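You operate a simulated robot arm through the tools that you are given. There is no shell and no other tool. Be economical: measure what you need, move in short steps, check, and stop when the job is done.

Carry out the task below with a simulated robot arm. There is one attempt and no reset: what you move stays moved.

TASK
Set the controls near the lead bench. At the end: the washer dial is turned to WASH; the washer cover is set to open; the blue pack (marked "SILICA") stands on top of the blue cable coil (marked "CABLE 3 m"); the tester knob is turned to LEAD; whatever was shut is shut again. Leave all else as you found it, and nothing knocked over.
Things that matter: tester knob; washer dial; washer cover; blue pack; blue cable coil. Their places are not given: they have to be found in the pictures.

It is judged by the outcome, as a careful person would: the job done as asked, and still so three seconds after it is handed in. It fails if anything else is knocked over, pushed out of place, dropped, spilled or broken. A push-on lid holds only when it is set on centred and level and pressed home; a screw cap is set on level and turned clockwise until tight.

THE ROBOT
A 6-joint arm with a two-finger parallel gripper, fixed in place. Base frame: the origin is at the foot of the arm, x ahead of it, y to its left, z up; the work surface is at about z = 0. Readings come in mm, degrees, newtons and seconds.
With the tool pointing down near the work surface it reaches from about 140 to 580 mm from the base axis. Its first joint turns from -66.0 to 66.0 degrees. Payload 2.1 kg.
Tool frame: the origin (TCP) lies between the finger pads and is the grasp point; the fingertips stand 30 mm ahead of it; z points along the fingers, y is the line along which they close. Largest opening 94 mm; finger width 28, thickness 10; the body of the gripper, 50 by 96 mm, starts 55 mm behind the TCP.
Orientation is that of the tool frame in the base frame, as a unit quaternion [x, y, z, w]. With the fingers straight down and closing along the base's y, the tool's x points along the base's -x, its y along +y and its z along -z.

THE INTERFACE
- The arm moves only by the tool apply_moves. Its argument "plan" is a list that holds one entry, the list of rows, each a list of 7 numbers: the shift along the base's x, y, z in mm, then the turn, a rotation vector about the base's x, y, z in degrees, then the finger opening in mm, from 0 to 94. In form: [[[dx, dy, dz, ax, ay, az, gripper], ...]]. A call has 1 to 10 rows; each row shifts and turns the commanded pose from where the row before left it. A row lasts 0.2 s, in which the tool goes at most 50 mm and 8.6 degrees; a call with a longer step from one row to the next is refused whole, and so is a gripper value outside its range. Where a pose cannot be reached the arm comes as near as it can. A force on the tool above 40 N (or 10 N above the force at the start of the call, whichever is more), or a blocked arm, ends the call early, and 0.2 s more pass. Each finger travels about 72 mm/s and halts on what it meets, pressing with about 42 N; the grip force reading is that of the motor and also rises with nothing between the fingers. The clock runs only during rows and for 0.2 s after the last one: add rows that do not move to give the fingers time. It gives the time, the measured TCP pose, the force on the tool (base axes), the opening and the grip force at its end, in the units of the frame above (readings bear some noise).
- Cameras (640 x 400 px; columns grow to the right, rows downward): "scene" is fixed at [62.4, -389.7, 485.4]; the picture's right is [0.61, -0.79, 0.00], its down [-0.49, -0.38, -0.79] and it looks along [0.62, 0.48, -0.62] (base axes); focal length 214 px, centre (320, 200). "wrist" rides on the gripper at [-37, 0, -58] in the tool frame; the picture's right is [0.00, -1.00, 0.00], its down [0.97, 0.00, -0.24] and it looks along [0.24, 0.00, 0.97] (tool axes); focal length 218 px, centre (320, 200).
- capture(camera): a new picture of that camera. It takes no simulated time.
- locate(camera, pixels): for up to 12 pixels [column, row] of the newest picture of that camera ("zoom" is the newest enlarged one), the place [x, y, z] in the base frame of the surface seen there, good to about 2 mm, but the place of the scene camera against the robot may be out by one fixed shift of up to 12 mm in any direction. It takes no simulated time.
- inspect(camera, box): a new picture of the part [left, top, right, bottom] of that camera's present view, enlarged. It takes no simulated time.
- sign_off(): hands the job in; it is judged then, once.

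Work in short steps. Measure before you move; look again where a grasp or a placing could have gone wrong, and mend it. You have 80 turns and 46 pictures in all, those below and enlarged ones among them. Open the gripper and draw the arm clear of the work before you hand the job in, unless the task says otherwise; then end with one line.

The tools are called after ">>>" as a command line: name --argument value ..., lists and objects as JSON in quotes. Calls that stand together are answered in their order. apply_moves: Moves the arm, as the interface text tells. Its arguments: {"type":"object","properties":{"plan":{"type":"array","items":{"type":"array","items":{"type":"array","items":{"type":"number"}}}}},"required":["plan"]} The other tools are called the same way: capture (camera) takes a picture; locate (camera, pixels) gives the place of the surface under pixels of a picture; inspect (camera, box) takes an enlarged picture of a part of a camera's view; sign_off () hands the job in.

At the start:

```text
time_s: 0.0
tcp_pos: [263.7, -268.5, 356.8]
tcp_rot: [-0.001, 1.0, -0.001, 0.0]
force: [0.1, 0.8, -0.3]
opening: 94.1
gripper_force: 0.0
```

scene: 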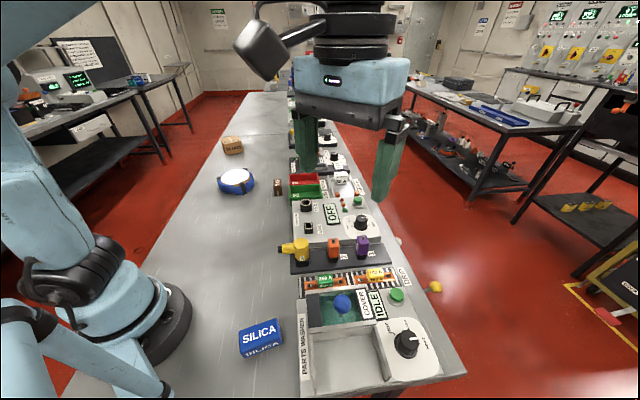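
wrist: 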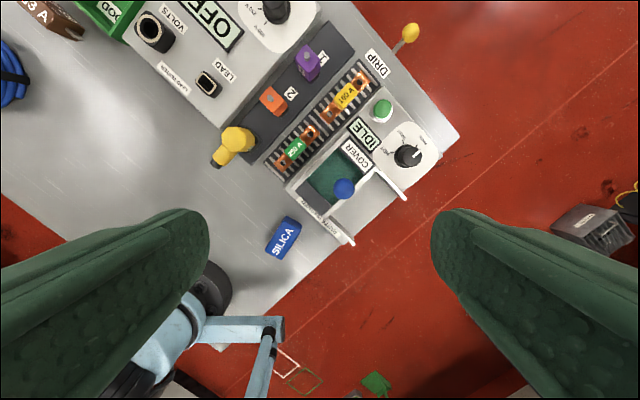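

The washer is near scene (370,345), the tester near (340,210). I'll enlarge both areas and the wrist view to read the labels.

>>> inspect --camera "scene" --box '[280, 270, 460, 390]'

>>> inspect --camera "scene" --box '[270, 165, 410, 275]'

>>> inspect --camera "wrist" --box '[260, 60, 460, 260]'

```text
3.33 times, centred on (370, 330) of scene
```

zoom: 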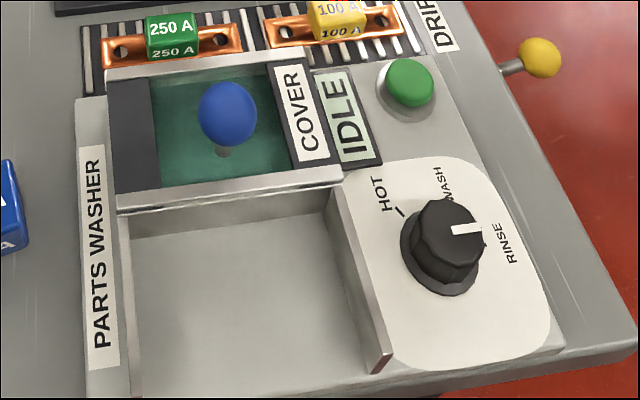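

```text
3.64 times, centred on (340, 220) of scene
```

zoom: 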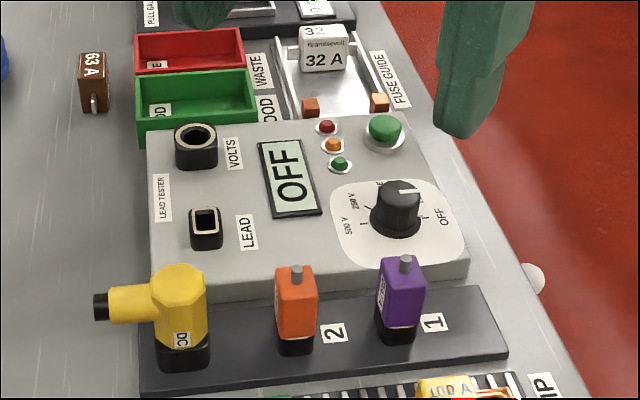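

```text
2.00 times, centred on (360, 160) of wrist
```

zoom: 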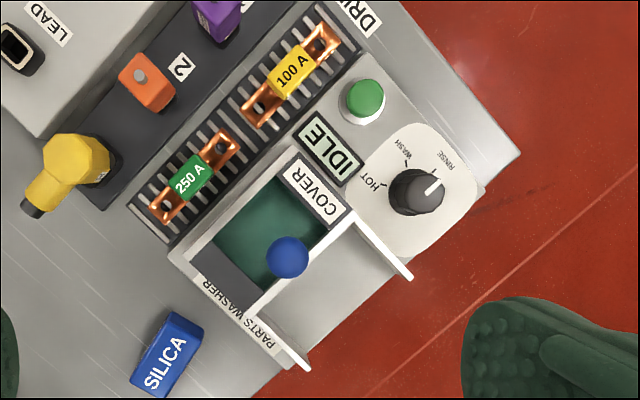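

I need positions of the main features from both cameras, to tie the scene camera's shift to the wrist camera.

>>> locate --camera "wrist" --pixels '[[344, 188], [408, 156], [416, 154], [382, 110], [285, 238], [322, 205], [355, 243], [404, 197], [335, 175], [350, 208], [330, 212], [275, 10]]'

>>> locate --camera "scene" --pixels '[[342, 303], [406, 343], [397, 294], [260, 333], [236, 178], [236, 190], [362, 222], [340, 320], [345, 350], [301, 330], [278, 187], [232, 146]]'

>>> inspect --camera "scene" --box '[200, 120, 340, 210]'

```text
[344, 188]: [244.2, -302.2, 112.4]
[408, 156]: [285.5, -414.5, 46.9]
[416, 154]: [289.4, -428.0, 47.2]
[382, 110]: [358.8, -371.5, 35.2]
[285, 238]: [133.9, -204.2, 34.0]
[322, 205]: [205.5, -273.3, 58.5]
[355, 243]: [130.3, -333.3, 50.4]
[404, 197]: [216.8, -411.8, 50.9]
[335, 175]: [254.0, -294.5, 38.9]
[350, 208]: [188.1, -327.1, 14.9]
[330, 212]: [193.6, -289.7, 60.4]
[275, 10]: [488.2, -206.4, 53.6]
```

```text
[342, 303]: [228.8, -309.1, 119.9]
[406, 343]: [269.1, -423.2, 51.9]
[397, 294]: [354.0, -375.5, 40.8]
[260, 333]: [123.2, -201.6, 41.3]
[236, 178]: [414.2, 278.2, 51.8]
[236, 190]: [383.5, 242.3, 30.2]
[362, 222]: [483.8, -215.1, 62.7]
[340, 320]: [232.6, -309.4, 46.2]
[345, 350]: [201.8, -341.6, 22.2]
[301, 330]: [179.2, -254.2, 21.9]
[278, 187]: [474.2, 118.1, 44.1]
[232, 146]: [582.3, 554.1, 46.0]
```

```text
4.44 times, centred on (270, 165) of scene
```

zoom: 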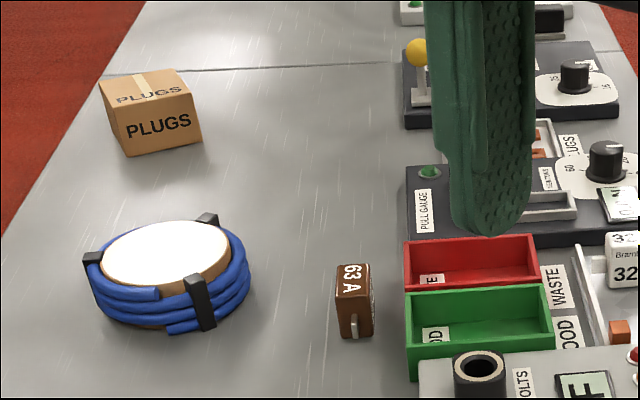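

The washer axes look rotated about 45° to the base. I lower toward the washer for a closer look at how the cover moves (ball top at z≈112, so staying well above).

>>> apply_moves --plan '[[[0, -15, -25, 0, 0, 0, 94], [0, -15, -25, 0, 0, 0, 94], [0, -15, -25, 0, 0, 0, 94], [0, -15, -25, 0, 0, 0, 94], [0, 0, 0, 0, 0, 0, 94]]]'

>>> inspect --camera "wrist" --box '[180, 40, 460, 300]'

```text
time_s: 1.2
tcp_pos: [264.3, -329.7, 254.8]
tcp_rot: [-0.002, 1.0, 0.0, 0.001]
force: [-0.5, 0.2, -0.4]
opening: 93.9
gripper_force: 0.0
```

```text
1.54 times, centred on (320, 170) of wrist
```

zoom: 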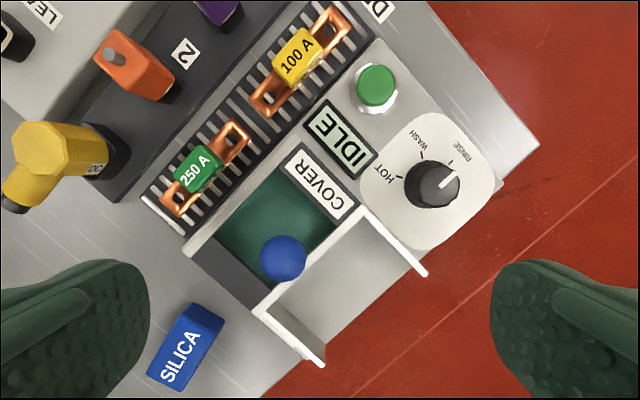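

Locating details of the cover: teal panel, bars, rails, tray floor, dial ticks and pointer.

>>> locate --camera "zoom" --pixels '[[250, 215], [290, 200], [225, 270], [265, 305], [190, 240], [315, 250], [355, 213], [320, 185], [290, 145], [320, 275], [320, 360], [425, 272]]'

>>> locate --camera "zoom" --pixels '[[283, 255], [283, 240], [432, 184], [455, 180], [421, 155], [398, 180], [452, 160], [412, 190], [395, 225], [372, 195], [285, 330], [345, 250]]'

>>> inspect --camera "wrist" --box '[260, 90, 420, 210]'

```text
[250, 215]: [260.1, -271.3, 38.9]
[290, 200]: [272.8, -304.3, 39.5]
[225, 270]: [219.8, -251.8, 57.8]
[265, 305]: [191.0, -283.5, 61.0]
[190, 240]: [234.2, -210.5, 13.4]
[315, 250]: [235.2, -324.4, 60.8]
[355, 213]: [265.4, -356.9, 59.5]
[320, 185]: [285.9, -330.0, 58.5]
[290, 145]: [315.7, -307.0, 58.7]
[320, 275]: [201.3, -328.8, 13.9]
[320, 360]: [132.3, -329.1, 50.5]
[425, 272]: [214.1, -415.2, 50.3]
```

```text
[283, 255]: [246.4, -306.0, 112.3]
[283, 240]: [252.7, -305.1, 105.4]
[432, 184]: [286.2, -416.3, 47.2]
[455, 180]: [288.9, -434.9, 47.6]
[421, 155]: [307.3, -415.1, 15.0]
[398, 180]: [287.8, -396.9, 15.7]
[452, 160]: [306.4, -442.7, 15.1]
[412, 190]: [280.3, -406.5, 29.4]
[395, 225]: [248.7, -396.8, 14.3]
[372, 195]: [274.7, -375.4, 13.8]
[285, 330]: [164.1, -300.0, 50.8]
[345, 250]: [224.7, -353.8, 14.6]
```

```text
3.33 times, centred on (340, 150) of wrist
```

zoom: 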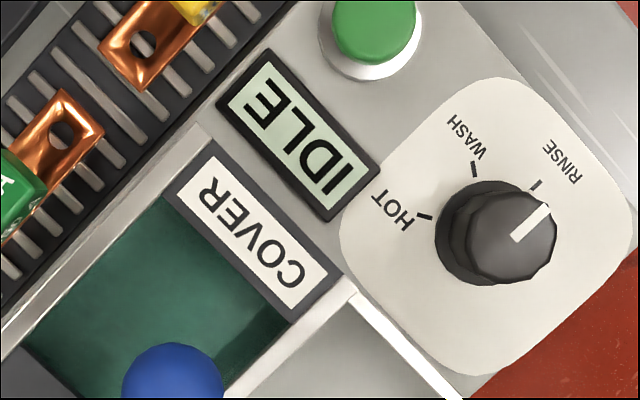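

The side strips sit at z≈58, teal at 39, rails at 50, tray floor at 14, ball top at 112. I need a closer look at how the ball is attached, from the scene view.

>>> inspect --camera "scene" --box '[296, 280, 396, 345]'

>>> locate --camera "zoom" --pixels '[[283, 150], [300, 120], [250, 70], [350, 200], [290, 200], [290, 130], [290, 105], [170, 130], [100, 130], [250, 245], [480, 250], [100, 300]]'

```text
6.15 times, centred on (346, 312) of scene
```

zoom: 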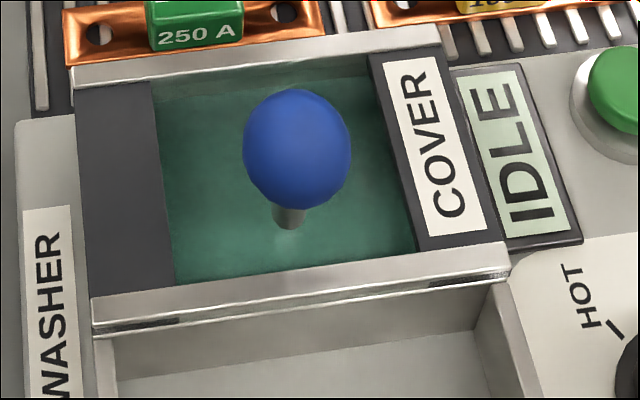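

```text
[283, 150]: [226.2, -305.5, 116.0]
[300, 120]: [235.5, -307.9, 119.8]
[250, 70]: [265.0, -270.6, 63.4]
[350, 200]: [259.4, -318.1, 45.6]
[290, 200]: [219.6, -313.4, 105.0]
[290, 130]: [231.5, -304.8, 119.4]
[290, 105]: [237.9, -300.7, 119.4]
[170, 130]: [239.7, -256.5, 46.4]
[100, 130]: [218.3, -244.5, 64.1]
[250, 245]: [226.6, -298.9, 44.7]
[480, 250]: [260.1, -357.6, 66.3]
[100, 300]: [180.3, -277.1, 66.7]
```

The picture fits a framed cover on rails over a tub (closed now; it would slide toward the tray at -x,-y). First the dial: I move above it at (286,-417) for exact measurement.

>>> apply_moves --plan '[[[7, -29, 0, 0, 0, 0, 94], [7, -29, 0, 0, 0, 0, 94], [7, -29, -20, 0, 0, 0, 94], [0, 0, -35, 0, 0, 0, 94], [0, 0, -35, 0, 0, 0, 94], [0, 0, 0, 0, 0, 0, 94]]]'

>>> capture --camera "wrist"

```text
time_s: 2.6
tcp_pos: [285.6, -416.8, 166.2]
tcp_rot: [-0.001, 1.0, -0.001, 0.0]
force: [-0.2, -0.7, -0.4]
opening: 93.9
gripper_force: 0.0
```

```text
36 pictures are left
```

wrist: 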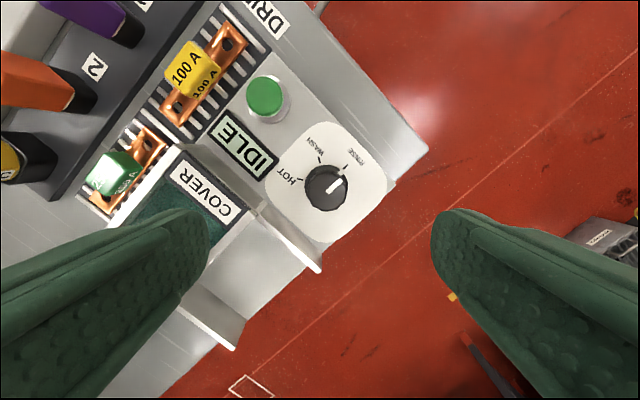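

Knob at about (326,187) now. Locating its rim, pointer ends and the ticks.

>>> inspect --camera "wrist" --box '[266, 130, 394, 240]'

```text
3.64 times, centred on (330, 185) of wrist
```

zoom: 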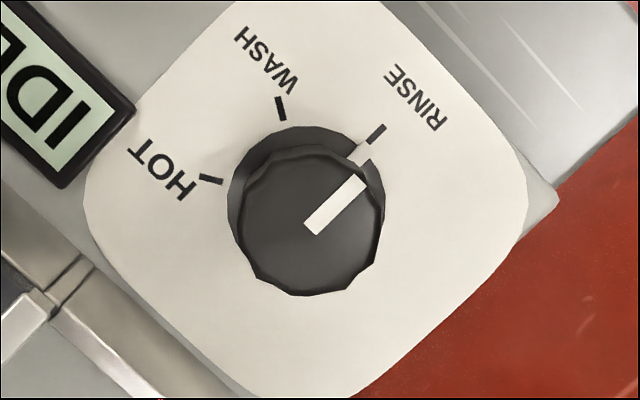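

>>> locate --camera "zoom" --pixels '[[315, 225], [360, 183], [245, 225], [375, 225], [310, 158], [310, 290], [376, 133], [280, 108], [210, 179], [232, 200], [300, 130], [55, 300]]'

```text
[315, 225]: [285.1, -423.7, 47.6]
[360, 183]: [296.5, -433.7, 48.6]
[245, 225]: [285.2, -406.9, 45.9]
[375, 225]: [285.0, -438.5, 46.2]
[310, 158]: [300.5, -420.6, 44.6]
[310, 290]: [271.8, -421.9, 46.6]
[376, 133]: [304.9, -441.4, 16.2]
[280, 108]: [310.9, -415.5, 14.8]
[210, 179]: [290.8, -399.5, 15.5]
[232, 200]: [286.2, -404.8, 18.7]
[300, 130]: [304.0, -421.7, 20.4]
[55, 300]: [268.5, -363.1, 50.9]
```

Knob centre is (286,-422.5), pointer at -45° (RINSE); WASH is at +15.7°, so it needs +60° about z. I pre-turn the tool -30°, narrow the fingers and descend around the knob to z≈52.

>>> apply_moves --plan '[[[0.4, -5.7, 0, 0, 0, -7.5, 70], [0, 0, 0, 0, 0, -7.5, 62], [0, 0, 0, 0, 0, -7.5, 62], [0, 0, 0, 0, 0, -7.5, 62], [0, 0, -38, 0, 0, 0, 62], [0, 0, -38, 0, 0, 0, 62], [0, 0, -25, 0, 0, 0, 62], [0, 0, -13, 0, 0, 0, 62], [0, 0, 0, 0, 0, 0, 62]]]'

>>> apply_moves --plan '[[[0, 0, 0, 0, 0, 0, 45], [0, 0, 0, 0, 0, 0, 36], [0, 0, 0, 0, 0, 0, 28], [0, 0, 0, 0, 0, 0, 28]]]'

```text
time_s: 4.6
tcp_pos: [286.8, -420.4, 54.2]
tcp_rot: [0.258, 0.966, 0.0, 0.001]
force: [-0.1, -0.4, 0.1]
opening: 61.9
gripper_force: 0.1
```

```text
time_s: 5.6
tcp_pos: [285.5, -423.7, 53.6]
tcp_rot: [0.259, 0.966, -0.002, 0.001]
force: [-5.1, -19.6, -3.2]
opening: 32.4
gripper_force: 44.6
```

Gripped at 32.4 mm with a ~20 N sideways force, so the knob centre lies slightly further toward -y. I ease over by a bit and turn +60°.

>>> apply_moves --plan '[[[-0.6, -1.6, 0, 0, 0, 0, 28], [0, 0, 0, 0, 0, 7.5, 28], [0, 0, 0, 0, 0, 7.5, 28], [0, 0, 0, 0, 0, 7.5, 28], [0, 0, 0, 0, 0, 7.5, 28], [0, 0, 0, 0, 0, 7.5, 28], [0, 0, 0, 0, 0, 7.5, 28], [0, 0, 0, 0, 0, 7.5, 28], [0, 0, 0, 0, 0, 7.5, 28], [0, 0, 0, 0, 0, 0, 28]]]'

```text
time_s: 7.8
tcp_pos: [284.6, -421.7, 53.2]
tcp_rot: [-0.259, 0.966, 0.002, 0.0]
force: [-22.1, 15.0, 5.3]
opening: 32.0
gripper_force: 44.8
```

The tool turned fully to +30°. I release, rise, and look.

>>> apply_moves --plan '[[[0, 0, 0, 0, 0, 0, 45], [0, 0, 0, 0, 0, 0, 62], [0, 0, 15, 0, 0, 0, 62], [0, 0, 40, 0, 0, 0, 62], [0, 0, 45, 0, 0, -7.5, 70], [0, 0, 15, 0, 0, -7.5, 94], [0, 0, 0, 0, 0, -7.5, 94], [0, 0, 0, 0, 0, -7.5, 94], [0, 0, 0, 0, 0, 0, 94]]]'

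>>> inspect --camera "wrist" --box '[200, 70, 400, 240]'

```text
time_s: 9.8
tcp_pos: [285.0, -422.6, 168.6]
tcp_rot: [0.0, 1.0, 0.0, 0.0]
force: [0.2, -0.1, -0.2]
opening: 93.9
gripper_force: 0.1
```

```text
2.35 times, centred on (300, 155) of wrist
```

zoom: 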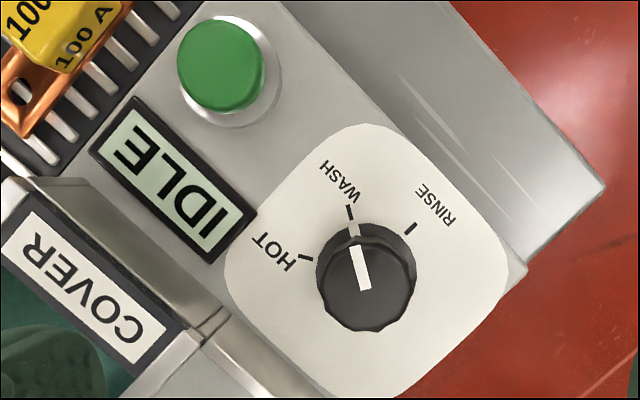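

Dial now points at WASH. Next the cover: ball knob centre ≈(242,-304,97), radius ~16. I move above it with the tool turned -45° (closing along the slide direction).

>>> apply_moves --plan '[[[-11, 30, 8, 0, 0, -7.5, 80], [-11, 30, 0, 0, 0, -7.5, 70], [-11, 30, 0, 0, 0, -7.5, 62], [-10, 28.5, 0, 0, 0, -7.5, 62], [0, 0, 0, 0, 0, -7.5, 62], [0, 0, 0, 0, 0, -7.5, 62], [0, 0, 0, 0, 0, 0, 62]]]'

>>> capture --camera "wrist"

```text
time_s: 11.4
tcp_pos: [242.5, -304.5, 175.8]
tcp_rot: [0.382, 0.924, 0.001, 0.001]
force: [0.6, -0.8, 0.0]
opening: 62.1
gripper_force: 0.0
```

```text
33 pictures are left
```

wrist: 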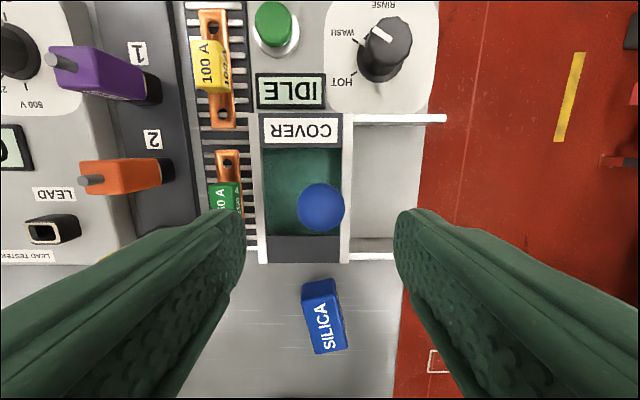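

Ball is at (320,207), centred between the fingers as computed. I descend to z≈99 and close on it.

>>> apply_moves --plan '[[[0, 0, -35, 0, 0, 0, 62], [0, 0, -30, 0, 0, 0, 62], [0, 0, -12, 0, 0, 0, 62], [0, 0, 0, 0, 0, 0, 50], [0, 0, 0, 0, 0, 0, 38], [0, 0, 0, 0, 0, 0, 28], [0, 0, 0, 0, 0, 0, 28]]]'

```text
time_s: 13.0
tcp_pos: [242.3, -305.6, 98.4]
tcp_rot: [0.382, 0.924, -0.001, 0.001]
force: [-1.2, -1.3, -8.5]
opening: 31.3
gripper_force: 44.8
```

Gripped at 31 mm with little side force. I pull along (-0.707,-0.707) by a gentle 20 mm to see whether it slides.

>>> apply_moves --plan '[[[-3.5, -3.5, 0, 0, 0, 0, 28], [-3.5, -3.5, 0, 0, 0, 0, 28], [-3.5, -3.5, 0, 0, 0, 0, 28], [-3.5, -3.5, 0, 0, 0, 0, 28]]]'

>>> capture --camera "scene"

```text
time_s: 14.0
tcp_pos: [227.4, -317.7, 98.4]
tcp_rot: [0.381, 0.925, -0.001, -0.001]
force: [-3.5, 4.3, -32.9]
opening: 31.5
gripper_force: 45.2
```

```text
32 pictures are left
```

scene: 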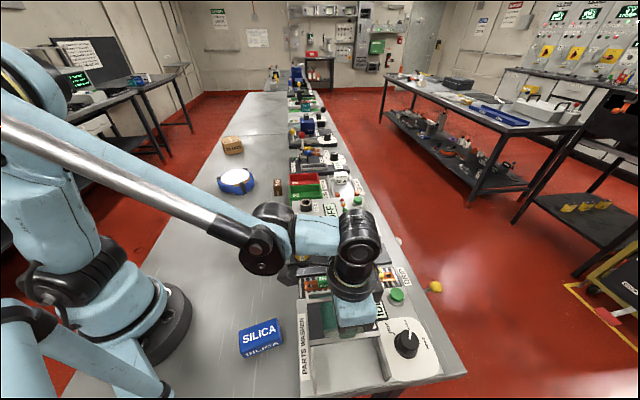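

It moved ~17 mm with low horizontal force but a -33 N vertical one, so the path may not be level. I look with the wrist camera.

>>> capture --camera "wrist"

>>> inspect --camera "scene" --box '[290, 270, 420, 360]'

```text
31 pictures are left
```

wrist: 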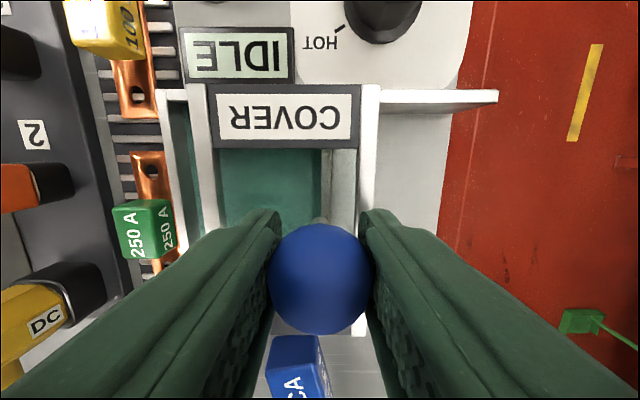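

```text
4.44 times, centred on (355, 315) of scene
```

zoom: 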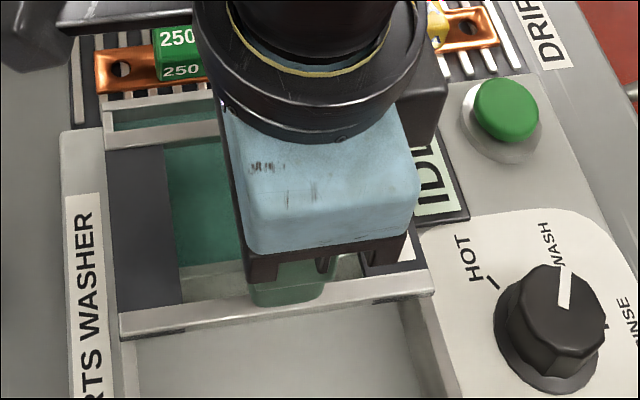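

The cover has slid: a gap has opened at its far edge and the front bar moved out over the tray. I continue the pull in the same direction, dropping 1 mm to relieve the vertical load.

>>> apply_moves --plan '[[[0, 0, -1.5, 0, 0, 0, 28], [-4, -4, 0, 0, 0, 0, 28], [-4, -4, 0, 0, 0, 0, 28], [-4, -4, 0, 0, 0, 0, 28], [-4, -4, 0, 0, 0, 0, 28], [-4, -4, 0, 0, 0, 0, 28], [-4, -4, 0, 0, 0, 0, 28]]]'

```text
time_s: 15.6
tcp_pos: [204.6, -342.8, 99.1]
tcp_rot: [0.382, 0.924, 0.0, 0.002]
force: [-5.0, 6.6, 28.9]
opening: 31.3
gripper_force: 45.3
```

Still sliding freely (≈53 mm so far). I raise slightly and pull on.

>>> apply_moves --plan '[[[0, 0, 0.7, 0, 0, 0, 28], [-4, -4, 0, 0, 0, 0, 28], [-4, -4, 0, 0, 0, 0, 28], [-3, -3, 0, 0, 0, 0, 28], [-3, -3, 0, 0, 0, 0, 28], [-2, -2, 0, 0, 0, 0, 28], [-2, -2, 0, 0, 0, 0, 28]]]'

>>> inspect --camera "scene" --box '[280, 280, 440, 390]'

```text
time_s: 17.2
tcp_pos: [185.5, -359.8, 98.7]
tcp_rot: [0.383, 0.924, -0.001, -0.001]
force: [-10.2, 14.5, -23.9]
opening: 31.2
gripper_force: 45.2
```

```text
3.64 times, centred on (360, 335) of scene
```

zoom: 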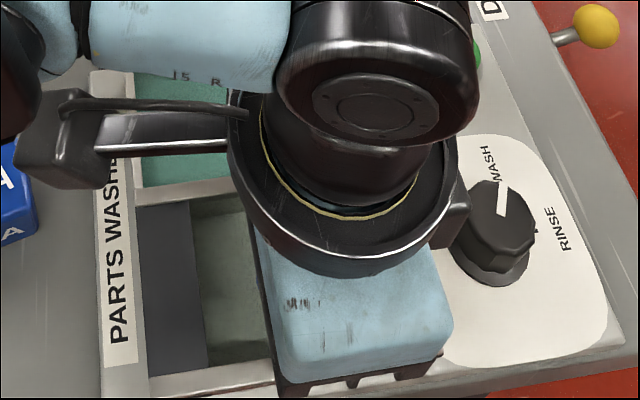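

About 79 mm pulled; the front bar is at the tray's end. I release, rise straight up, and look.

>>> apply_moves --plan '[[[0, 0, 0, 0, 0, 0, 45], [0, 0, 0, 0, 0, 0, 62], [0, 0, 0, 0, 0, 0, 66], [0, 0, 35, 0, 0, 0, 66], [0, 0, 45, 0, 0, 0, 66], [10, 10, 45, 0, 0, 0, 90], [10, 10, 45, 0, 0, 0, 90], [0, 0, 0, 0, 0, 0, 90]]]'

>>> capture --camera "wrist"

```text
time_s: 19.0
tcp_pos: [202.9, -343.0, 269.5]
tcp_rot: [0.382, 0.924, 0.0, 0.001]
force: [-0.6, -0.4, -0.2]
opening: 89.8
gripper_force: 0.2
```

```text
28 pictures are left
```

wrist: 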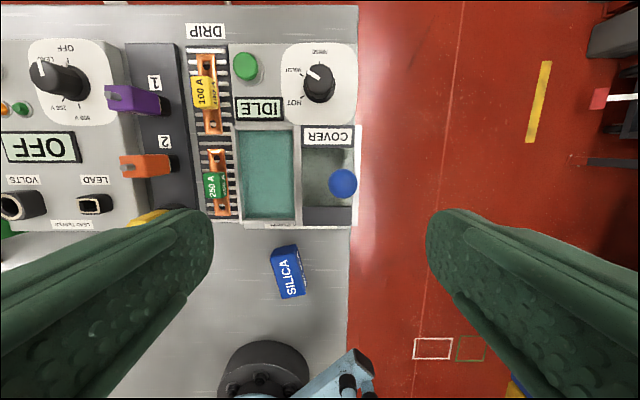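

The tub is uncovered and the cover sits over the tray. Enlarging to verify it is fully back and to see the tester knob.

>>> inspect --camera "wrist" --box '[220, 100, 380, 240]'

>>> inspect --camera "wrist" --box '[0, 10, 140, 140]'

```text
2.86 times, centred on (300, 170) of wrist
```

zoom: 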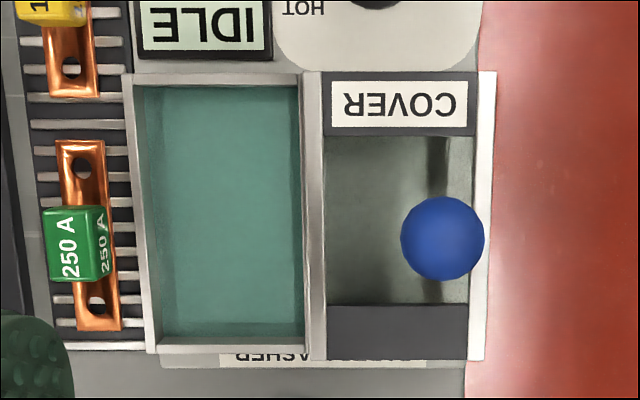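

```text
3.08 times, centred on (70, 75) of wrist
```

zoom: 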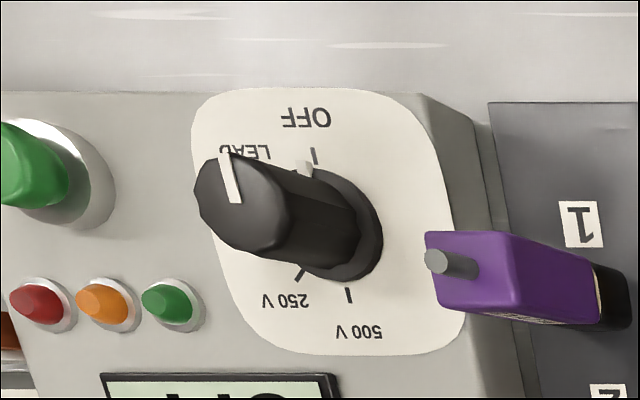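

The cover is fully open. Now to the tester knob, near (488,-206): moving above it.

>>> apply_moves --plan '[[[35, 17, 0, 0, 0, 0, 90], [35, 17, 0, 0, 0, 0, 90], [35, 17, -10, 0, 0, 0, 90], [35, 17, -10, 0, 0, 0, 90], [35, 17, -10, 0, 0, 0, 90], [35, 17, -10, 0, 0, 0, 90], [35, 17, -20, 0, 0, 0, 90], [38, 17, -20, 0, 0, 0, 90], [0, 0, 0, 0, 0, 0, 90]]]'

>>> capture --camera "wrist"

```text
time_s: 21.0
tcp_pos: [489.4, -202.6, 189.6]
tcp_rot: [0.381, 0.924, -0.001, 0.001]
force: [0.5, 0.3, 0.4]
opening: 89.7
gripper_force: 0.1
```

```text
25 pictures are left
```

wrist: 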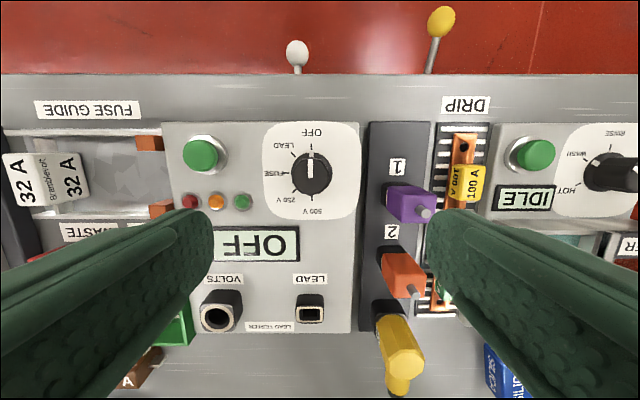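

>>> inspect --camera "wrist" --box '[250, 115, 378, 225]'

>>> locate --camera "wrist" --pixels '[[390, 200], [402, 195], [423, 211], [245, 201], [215, 203], [205, 155], [290, 240], [370, 200], [340, 200], [280, 200], [310, 215], [468, 178]]'

```text
3.64 times, centred on (314, 170) of wrist
```

zoom: 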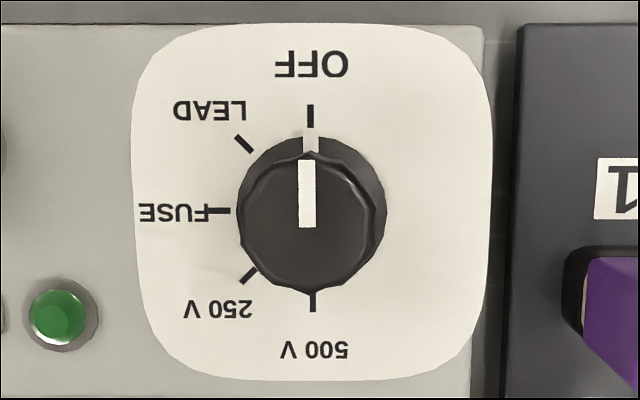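

```text
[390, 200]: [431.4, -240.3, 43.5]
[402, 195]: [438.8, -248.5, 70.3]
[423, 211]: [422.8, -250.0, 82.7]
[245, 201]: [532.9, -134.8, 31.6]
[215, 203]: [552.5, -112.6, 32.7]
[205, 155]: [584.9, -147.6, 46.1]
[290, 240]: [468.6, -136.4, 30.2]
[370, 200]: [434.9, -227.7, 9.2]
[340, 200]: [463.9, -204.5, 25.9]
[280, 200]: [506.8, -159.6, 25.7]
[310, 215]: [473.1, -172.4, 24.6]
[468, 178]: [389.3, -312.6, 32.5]
```

LEAD is one 45° step anticlockwise (+z) from OFF. Locating the knob rim and ticks in the enlarged view.

>>> locate --camera "zoom" --pixels '[[307, 215], [307, 165], [248, 215], [368, 215], [307, 280], [310, 115], [244, 145], [218, 211], [248, 273], [312, 300], [590, 290], [570, 290]]'

```text
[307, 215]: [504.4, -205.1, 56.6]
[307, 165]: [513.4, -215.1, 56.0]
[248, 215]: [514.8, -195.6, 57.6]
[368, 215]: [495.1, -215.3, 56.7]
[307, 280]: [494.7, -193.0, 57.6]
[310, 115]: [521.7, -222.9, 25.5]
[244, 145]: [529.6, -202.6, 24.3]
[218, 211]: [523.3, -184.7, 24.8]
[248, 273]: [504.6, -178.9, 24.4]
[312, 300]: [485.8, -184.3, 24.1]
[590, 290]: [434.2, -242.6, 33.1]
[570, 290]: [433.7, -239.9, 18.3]
```

Knob centre ≈(504,-204), top z 57, panel z 25; the purple plug is ~77 mm away. I descend around it to TCP z≈63, then close.

>>> apply_moves --plan '[[[15, -1.5, 0, 0, 0, 0, 70], [0, 0, -38, 0, 0, 0, 58], [0, 0, -38, 0, 0, 0, 58], [0, 0, -35, 0, 0, 0, 58], [0, 0, -15, 0, 0, 0, 58], [0, 0, 0, 0, 0, 0, 58]]]'

>>> apply_moves --plan '[[[0, 0, 0, 0, 0, 0, 45], [0, 0, 0, 0, 0, 0, 36], [0, 0, 0, 0, 0, 0, 26], [0, 0, 0, 0, 0, 0, 26]]]'

```text
time_s: 22.4
tcp_pos: [502.9, -205.1, 63.7]
tcp_rot: [0.382, 0.924, -0.001, 0.002]
force: [0.7, -0.5, -0.7]
opening: 57.9
gripper_force: 0.2
```

```text
time_s: 23.4
tcp_pos: [505.9, -203.9, 62.7]
tcp_rot: [0.382, 0.924, 0.0, 0.001]
force: [9.9, 5.4, -2.7]
opening: 33.7
gripper_force: 45.0
```

Gripped at 33.7 mm with small side force. I turn +45°.

>>> apply_moves --plan '[[[0.5, 0.4, 0, 0, 0, 7.5, 26], [0, 0, 0, 0, 0, 7.5, 26], [0, 0, 0, 0, 0, 7.5, 26], [0, 0, 0, 0, 0, 7.5, 26], [0, 0, 0, 0, 0, 7.5, 26], [0, 0, 0, 0, 0, 7.5, 26], [0, 0, 0, 0, 0, 0, 26]]]'

>>> apply_moves --plan '[[[0, 0, 0, 0, 0, 0, 45], [0, 0, 0, 0, 0, 0, 58], [0, 0, 15, 0, 0, 0, 58], [0, 0, 40, 0, 0, 0, 58], [-5, 0, 45, 0, 0, 0, 80], [-10, 0, 27, 0, 0, 0, 90], [0, 0, 0, 0, 0, 0, 90]]]'

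>>> capture --camera "wrist"

```text
time_s: 25.2
tcp_pos: [505.4, -204.1, 63.2]
tcp_rot: [-0.003, 1.0, 0.002, 0.0]
force: [-3.5, 3.5, 3.8]
opening: 33.5
gripper_force: 45.1
stopped in row 7: the force on the tool passed its limit (the readings are from after the stop); the commanded pose is now the measured one
```

```text
time_s: 26.8
tcp_pos: [489.2, -204.9, 190.0]
tcp_rot: [-0.003, 1.0, 0.002, -0.001]
force: [0.1, -0.2, 0.0]
opening: 89.9
gripper_force: 0.0
```

```text
23 pictures are left
```

wrist: 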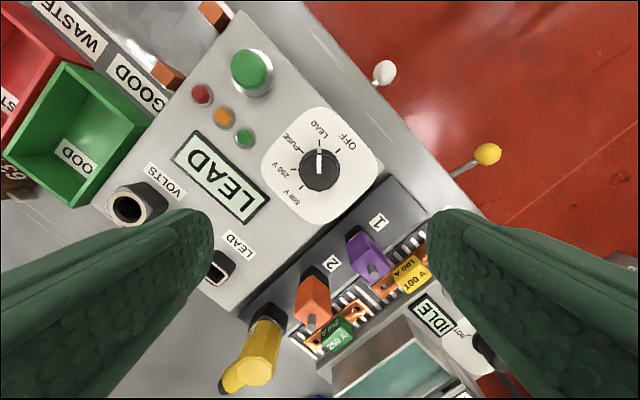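

The tester display reads LEAD. Next, the blue pack near (134,-204): I rise and move above it.

>>> apply_moves --plan '[[[-30, 0, 20, 0, 0, 0, 90], [-40, 0, 10, 0, 0, 0, 90], [-40, 0, 0, 0, 0, 0, 90], [-40, 0, 0, 0, 0, 0, 90], [-40, 0, 0, 0, 0, 0, 90], [-40, 0, 0, 0, 0, 0, 90], [-40, 0, 0, 0, 0, 0, 90], [-40, 0, 0, 0, 0, 0, 90], [-40, 0, 0, 0, 0, 0, 90], [0, 0, 0, 0, 0, 0, 90]]]'

>>> capture --camera "wrist"

```text
time_s: 29.0
tcp_pos: [140.1, -203.3, 221.7]
tcp_rot: [-0.003, 1.0, 0.003, 0.0]
force: [0.7, 0.2, 0.0]
opening: 90.0
gripper_force: 0.0
```

```text
22 pictures are left
```

wrist: 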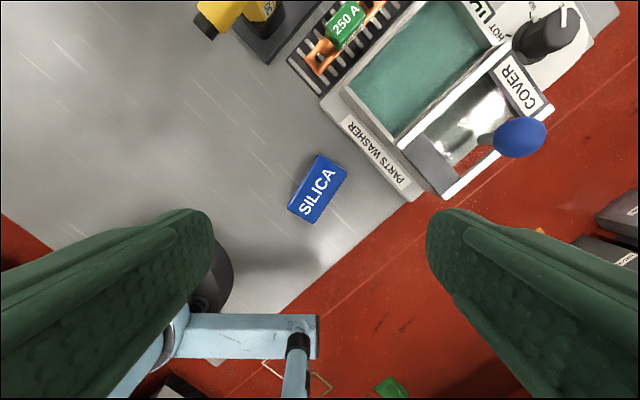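

>>> inspect --camera "wrist" --box '[270, 140, 366, 236]'

>>> inspect --camera "scene" --box '[210, 160, 262, 200]'

>>> locate --camera "zoom" --pixels '[[320, 200], [200, 200], [440, 200], [320, 130], [320, 255], [320, 340], [300, 380], [100, 200], [540, 200], [320, 60], [60, 300], [560, 330]]'

```text
4.17 times, centred on (318, 188) of wrist
```

zoom: 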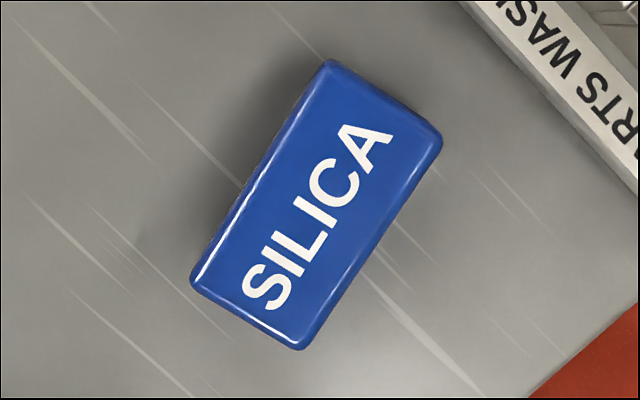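

```text
10.00 times, centred on (236, 180) of scene
```

zoom: 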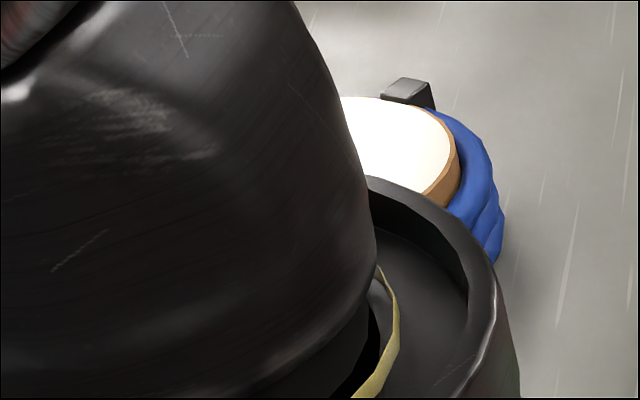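

```text
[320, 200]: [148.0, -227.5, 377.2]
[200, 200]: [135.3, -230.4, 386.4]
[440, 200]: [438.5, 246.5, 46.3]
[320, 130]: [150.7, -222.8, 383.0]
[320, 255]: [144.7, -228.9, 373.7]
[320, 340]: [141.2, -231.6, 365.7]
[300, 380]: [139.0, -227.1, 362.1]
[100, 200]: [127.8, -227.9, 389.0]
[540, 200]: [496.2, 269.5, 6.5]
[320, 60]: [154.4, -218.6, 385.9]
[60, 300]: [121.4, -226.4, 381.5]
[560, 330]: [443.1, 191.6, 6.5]
```

The pack's top corners in wrist pixels are about (320,155),(346,174),(313,223),(288,206). Locating slightly inside these.

>>> locate --camera "wrist" --pixels '[[321, 158], [344, 174], [313, 220], [290, 206], [317, 190], [302, 181], [330, 199], [300, 160], [334, 162]]'

```text
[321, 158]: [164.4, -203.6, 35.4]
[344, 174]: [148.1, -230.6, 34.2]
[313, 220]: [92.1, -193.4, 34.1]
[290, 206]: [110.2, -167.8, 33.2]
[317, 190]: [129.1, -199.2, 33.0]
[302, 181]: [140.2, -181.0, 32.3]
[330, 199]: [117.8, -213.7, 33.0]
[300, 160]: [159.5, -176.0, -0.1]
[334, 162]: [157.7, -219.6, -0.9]
```

Pack: centre (129,-199), top z 34, ~70×37 mm, long axis at -33.5°. I turn the tool -33.5°, descend with fingers at 70 mm and grip across the short side at z≈36.

>>> apply_moves --plan '[[[-5.4, 2.2, 0, 0, 0, -8.4, 80], [-6, 2.2, -20, 0, 0, -8.4, 70], [0, 0, -30, 0, 0, -8.4, 66], [0, 0, -30, 0, 0, -8.3, 66], [0, 0, -35, 0, 0, 0, 66], [0, 0, -30, 0, 0, 0, 66], [0, 0, -25, 0, 0, 0, 66], [0, 0, -15.5, 0, 0, 0, 66], [0, 0, 0, 0, 0, 0, 66]]]'

>>> apply_moves --plan '[[[0, 0, 0, 0, 0, 0, 50], [0, 0, 0, 0, 0, 0, 40], [0, 0, 0, 0, 0, 0, 30], [0, 0, 0, 0, 0, 0, 30]]]'

```text
time_s: 31.0
tcp_pos: [126.8, -200.1, 32.0]
tcp_rot: [0.286, 0.958, 0.003, 0.001]
force: [-0.1, 0.6, -0.1]
opening: 66.3
gripper_force: 0.2
```

```text
time_s: 32.0
tcp_pos: [127.6, -200.4, 33.6]
tcp_rot: [0.286, 0.958, 0.002, 0.001]
force: [0.2, 0.5, 0.4]
opening: 43.5
gripper_force: 42.5
```

Gripped at 43.5 mm. Lifting first.

>>> apply_moves --plan '[[[0, 0, 10, 0, 0, 0, 30], [0, 0, 30, 0, 0, 0, 30], [0, 0, 40, 0, 0, 0, 30], [0, 0, 45, 0, 0, 0, 30], [0, 0, 45, 0, 0, 0, 30], [0, 0, 0, 0, 0, 0, 30]]]'

>>> apply_moves --plan '[[[19, 40, 0, 0, 0, 7, 30], [19, 40, 0, 0, 0, 7, 30], [19, 40, 0, 0, 0, 7, 30], [19, 40, 0, 0, 0, 7, 30], [19, 40, 0, 0, 0, 7, 30], [19, 40, 0, 0, 0, 7, 30], [19, 40, 0, 0, 0, 7, 30], [19, 40, 0, 0, 0, 7, 30], [19, 40, 0, 0, 0, 7, 30], [19, 40, 0, 0, 0, 4.5, 30]]]'

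>>> capture --camera "wrist"

```text
time_s: 33.4
tcp_pos: [131.1, -200.3, 204.0]
tcp_rot: [0.285, 0.958, 0.003, 0.0]
force: [0.4, 0.8, 0.9]
opening: 29.8
gripper_force: 0.1
```

```text
time_s: 35.6
tcp_pos: [317.5, 200.6, 202.0]
tcp_rot: [-0.296, 0.955, 0.003, -0.001]
force: [-0.6, 0.0, -0.6]
opening: 30.1
gripper_force: 0.1
```

```text
19 pictures are left
```

wrist: 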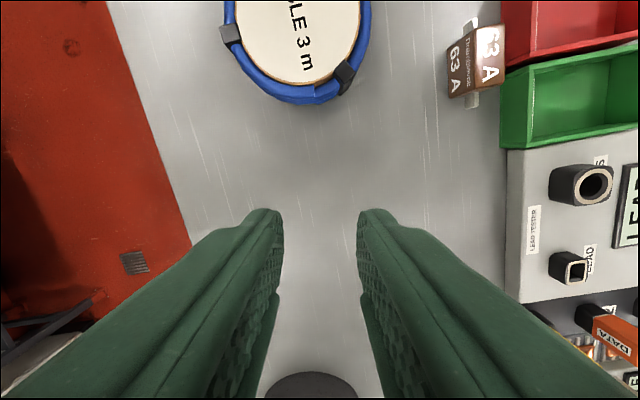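

The opening fell to 30 mm: the pack isn't held — it slipped during the lift. Checking where it lies with the scene camera.

>>> capture --camera "scene"

>>> inspect --camera "scene" --box '[210, 290, 330, 370]'

>>> locate --camera "wrist" --pixels '[[300, 20], [308, 3], [250, 40], [345, 40], [300, 78], [345, 76], [231, 33], [300, 97], [270, 70], [330, 70]]'

```text
18 pictures are left
```

scene: 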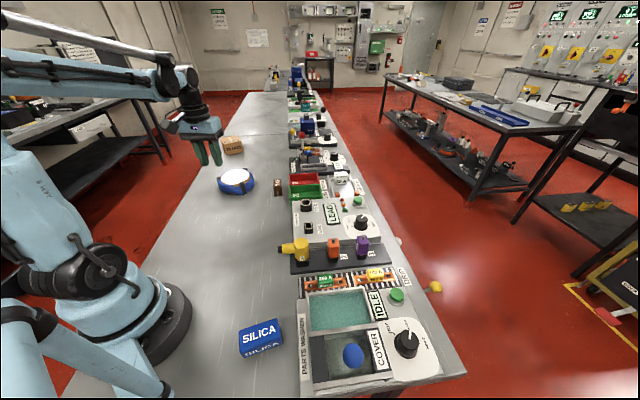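

```text
5.00 times, centred on (270, 330) of scene
```

zoom: 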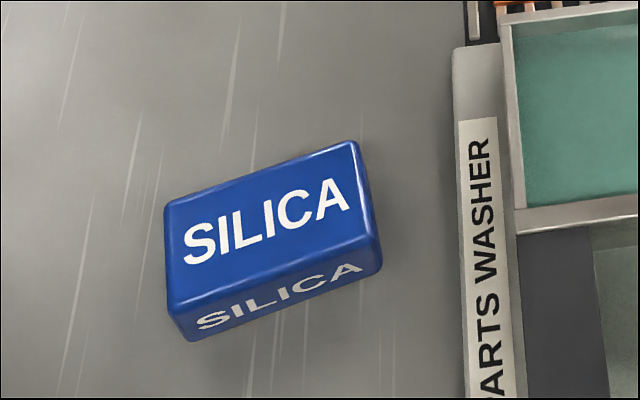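

```text
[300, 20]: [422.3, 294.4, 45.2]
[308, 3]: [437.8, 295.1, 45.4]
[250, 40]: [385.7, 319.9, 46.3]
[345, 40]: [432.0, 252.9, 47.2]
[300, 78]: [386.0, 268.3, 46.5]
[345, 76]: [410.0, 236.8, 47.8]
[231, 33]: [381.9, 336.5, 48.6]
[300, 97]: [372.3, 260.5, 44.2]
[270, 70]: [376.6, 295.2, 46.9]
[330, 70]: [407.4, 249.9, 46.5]
```

The pack still sits upright where it was. While here I'll measure the coil properly: move ~60 mm outward for a full view.

>>> apply_moves --plan '[[[25, 17, 10, 0, 0, 0, 90], [25, 17, 10, 0, 0, 0, 90], [15, 10, 10, 0, 0, 0, 90], [0, 0, 0, 0, 0, 0, 90]]]'

>>> capture --camera "wrist"

```text
time_s: 36.6
tcp_pos: [383.8, 244.9, 234.9]
tcp_rot: [-0.294, 0.956, 0.002, -0.001]
force: [-0.2, 0.5, -0.5]
opening: 90.0
gripper_force: 0.0
```

```text
16 pictures are left
```

wrist: 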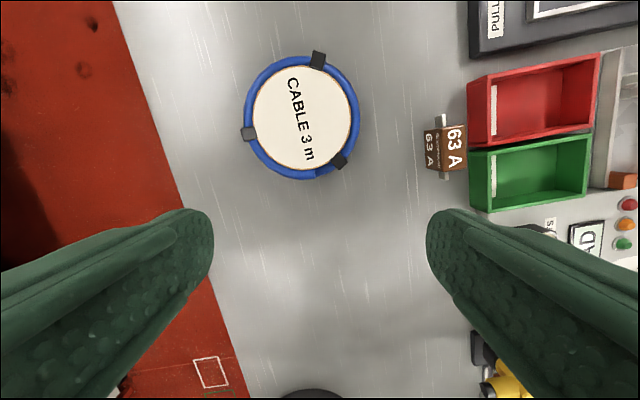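

>>> locate --camera "wrist" --pixels '[[306, 117], [258, 117], [355, 117], [306, 70], [306, 165], [317, 60], [250, 133], [340, 160], [248, 115], [359, 105], [318, 54], [450, 135]]'

```text
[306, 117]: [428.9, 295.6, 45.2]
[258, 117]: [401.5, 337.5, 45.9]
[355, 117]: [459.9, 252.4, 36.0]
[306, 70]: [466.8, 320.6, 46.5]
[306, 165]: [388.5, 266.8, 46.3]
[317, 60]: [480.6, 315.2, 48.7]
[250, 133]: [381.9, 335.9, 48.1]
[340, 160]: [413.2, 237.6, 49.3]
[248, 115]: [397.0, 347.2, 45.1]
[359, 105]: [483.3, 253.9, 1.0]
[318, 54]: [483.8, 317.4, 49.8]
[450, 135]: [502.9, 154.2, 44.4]
```

Coil marked CABLE 3 m: disc centre ≈(427,295), disc top z 46, radius ~48, clips to z 50 outside. I go back to the pack for a closer look and a better grip.

>>> apply_moves --plan '[[[-22.5, -43, 0, 0, 0, -7, 90], [-22.5, -43, 0, 0, 0, -7, 90], [-22.5, -43, 0, 0, 0, -7, 90], [-22.5, -43, 0, 0, 0, -7, 90], [-22.5, -43, 0, 0, 0, -7, 90], [-22.5, -43, 0, 0, 0, -7, 90], [-22.5, -43, 0, 0, 0, -7, 90], [-22.5, -43, 0, 0, 0, -7, 90], [-22.5, -43, 0, 0, 0, -7, 90], [-22.5, -43, 0, 0, 0, -4.7, 90]]]'

>>> apply_moves --plan '[[[-9, -8, -40, 0, 0, 0, 90], [-9, -6, -40, 0, 0, 0, 90], [0, 0, 0, 0, 0, 0, 90]]]'

>>> capture --camera "wrist"

```text
time_s: 38.8
tcp_pos: [159.1, -186.7, 233.3]
tcp_rot: [0.287, 0.958, 0.002, 0.001]
force: [-0.6, 0.3, -0.8]
opening: 89.5
gripper_force: 0.0
```

```text
time_s: 39.6
tcp_pos: [141.7, -198.7, 155.6]
tcp_rot: [0.286, 0.958, 0.002, 0.0]
force: [-0.1, -0.4, -0.4]
opening: 90.1
gripper_force: 0.1
```

```text
15 pictures are left
```

wrist: 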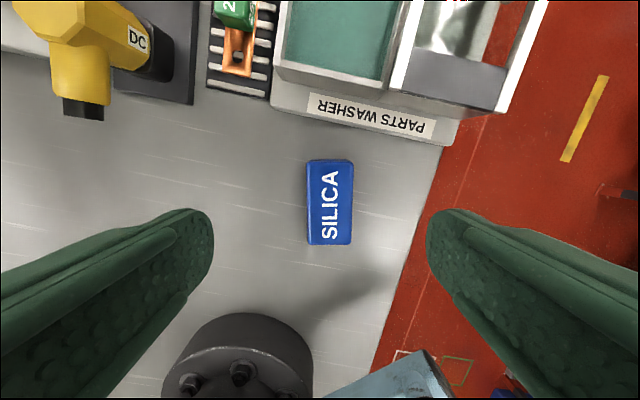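

Pack spans columns 307–353, rows 160–245, nearly aligned with the tool. Locating its edges and top.

>>> locate --camera "wrist" --pixels '[[309, 200], [351, 200], [330, 163], [330, 242], [330, 202], [320, 202], [308, 165], [349, 165], [310, 240], [350, 240], [305, 200], [356, 200]]'

>>> inspect --camera "wrist" --box '[280, 140, 380, 260]'

```text
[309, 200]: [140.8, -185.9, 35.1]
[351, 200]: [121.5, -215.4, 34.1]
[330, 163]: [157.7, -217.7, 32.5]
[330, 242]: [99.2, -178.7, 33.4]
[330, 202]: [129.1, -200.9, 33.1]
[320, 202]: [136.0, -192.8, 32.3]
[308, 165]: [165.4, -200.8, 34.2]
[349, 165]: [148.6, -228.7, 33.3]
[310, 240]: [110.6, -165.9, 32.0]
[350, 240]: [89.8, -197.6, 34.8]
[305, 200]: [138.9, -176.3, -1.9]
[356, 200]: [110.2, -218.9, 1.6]
```

```text
3.33 times, centred on (330, 200) of wrist
```

zoom: 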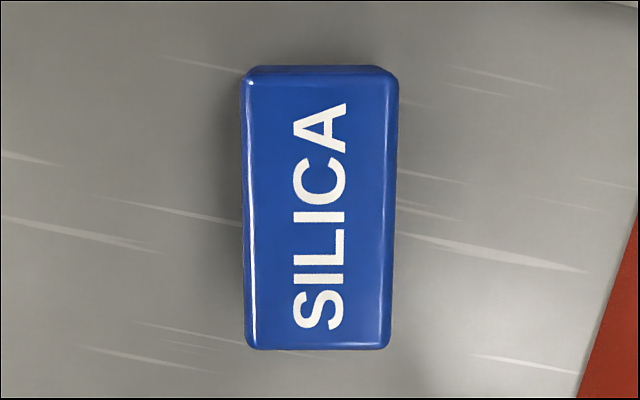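

Pack is ~38 mm wide and unmoved, but the earlier grip halted at 43.5 mm. I re-approach with tips ~8 mm off the table (TCP z≈38) and close in stages.

>>> apply_moves --plan '[[[-13.9, -0.8, -20, 0, 0, 0, 75], [0, 0, -35, 0, 0, 0, 66], [0, 0, -35, 0, 0, 0, 66], [0, 0, -20, 0, 0, 0, 66], [0, 0, -7.5, 0, 0, 0, 66], [0, 0, 0, 0, 0, 0, 66]]]'

>>> apply_moves --plan '[[[0, 0, 0, 0, 0, 0, 50], [0, 0, 0, 0, 0, 0, 42], [0, 0, 0, 0, 0, 0, 20], [0, 0, 0, 0, 0, 0, 20], [0, 0, 0, 0, 0, 0, 20], [0, 0, 0, 0, 0, 0, 20], [0, 0, 0, 0, 0, 0, 20]]]'

>>> capture --camera "wrist"

```text
time_s: 41.0
tcp_pos: [129.0, -200.8, 36.9]
tcp_rot: [0.288, 0.958, 0.002, 0.0]
force: [-1.2, 0.2, -0.6]
opening: 66.1
gripper_force: 0.2
```

```text
time_s: 42.0
tcp_pos: [127.9, -199.6, 37.2]
tcp_rot: [0.288, 0.958, 0.003, 0.0]
force: [-0.8, 1.3, 24.7]
opening: 42.0
gripper_force: 19.3
stopped in row 4: the force on the tool passed its limit (the readings are from after the stop); the commanded pose is now the measured one
```

```text
13 pictures are left
```

wrist: 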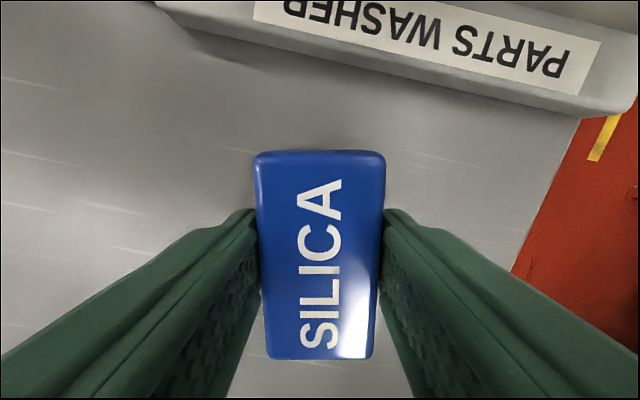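

Closing produced an upward push (+25 N), and the image shows the fingers touching both sides at 42 mm. I complete the squeeze and check whether it settles.

>>> apply_moves --plan '[[[0, 0, 0, 0, 0, 0, 38], [0, 0, 0, 0, 0, 0, 34], [0, 0, 0, 0, 0, 0, 30], [0, 0, 0, 0, 0, 0, 30]]]'

>>> inspect --camera "scene" --box '[200, 280, 320, 380]'

```text
time_s: 43.1
tcp_pos: [128.7, -200.5, 37.4]
tcp_rot: [0.288, 0.958, 0.003, 0.0]
force: [-1.0, 0.8, 23.3]
opening: 41.8
gripper_force: 10.6
stopped in row 4: the force on the tool passed its limit (the readings are from after the stop); the commanded pose is now the measured one
```

```text
4.00 times, centred on (260, 330) of scene
```

zoom: 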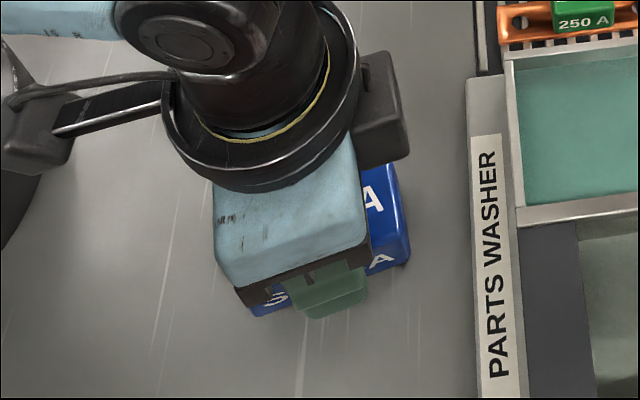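

Still ~+23 N upward at 41.8 mm: the sides seem to taper. I release, rise clear, and measure the pack's side faces in the scene view.

>>> apply_moves --plan '[[[0, 0, 0, 0, 0, 0, 55], [0, 0, 0, 0, 0, 0, 66], [0, 0, 20, 0, 0, 0, 66], [0, 0, 40, 0, 0, 0, 80], [30, 30, 40, 0, 0, 0, 90], [30, 35, 0, 0, 0, 0, 90], [30, 35, 0, 0, 0, 0, 90], [0, 40, 0, 0, 0, 0, 90]]]'

>>> inspect --camera "scene" --box '[228, 308, 296, 368]'

```text
refused: row 5 steps farther than a row can; nothing moved
```

```text
6.67 times, centred on (262, 338) of scene
```

zoom: 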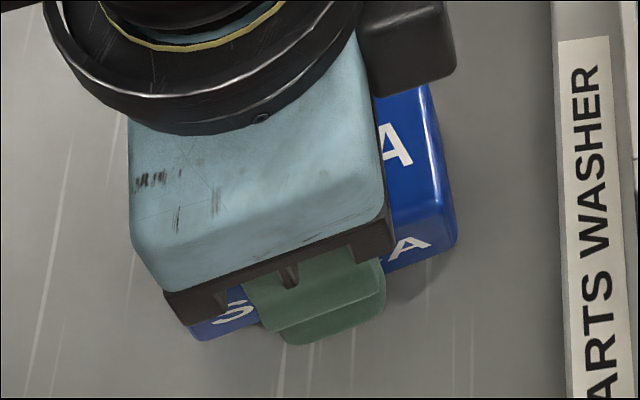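

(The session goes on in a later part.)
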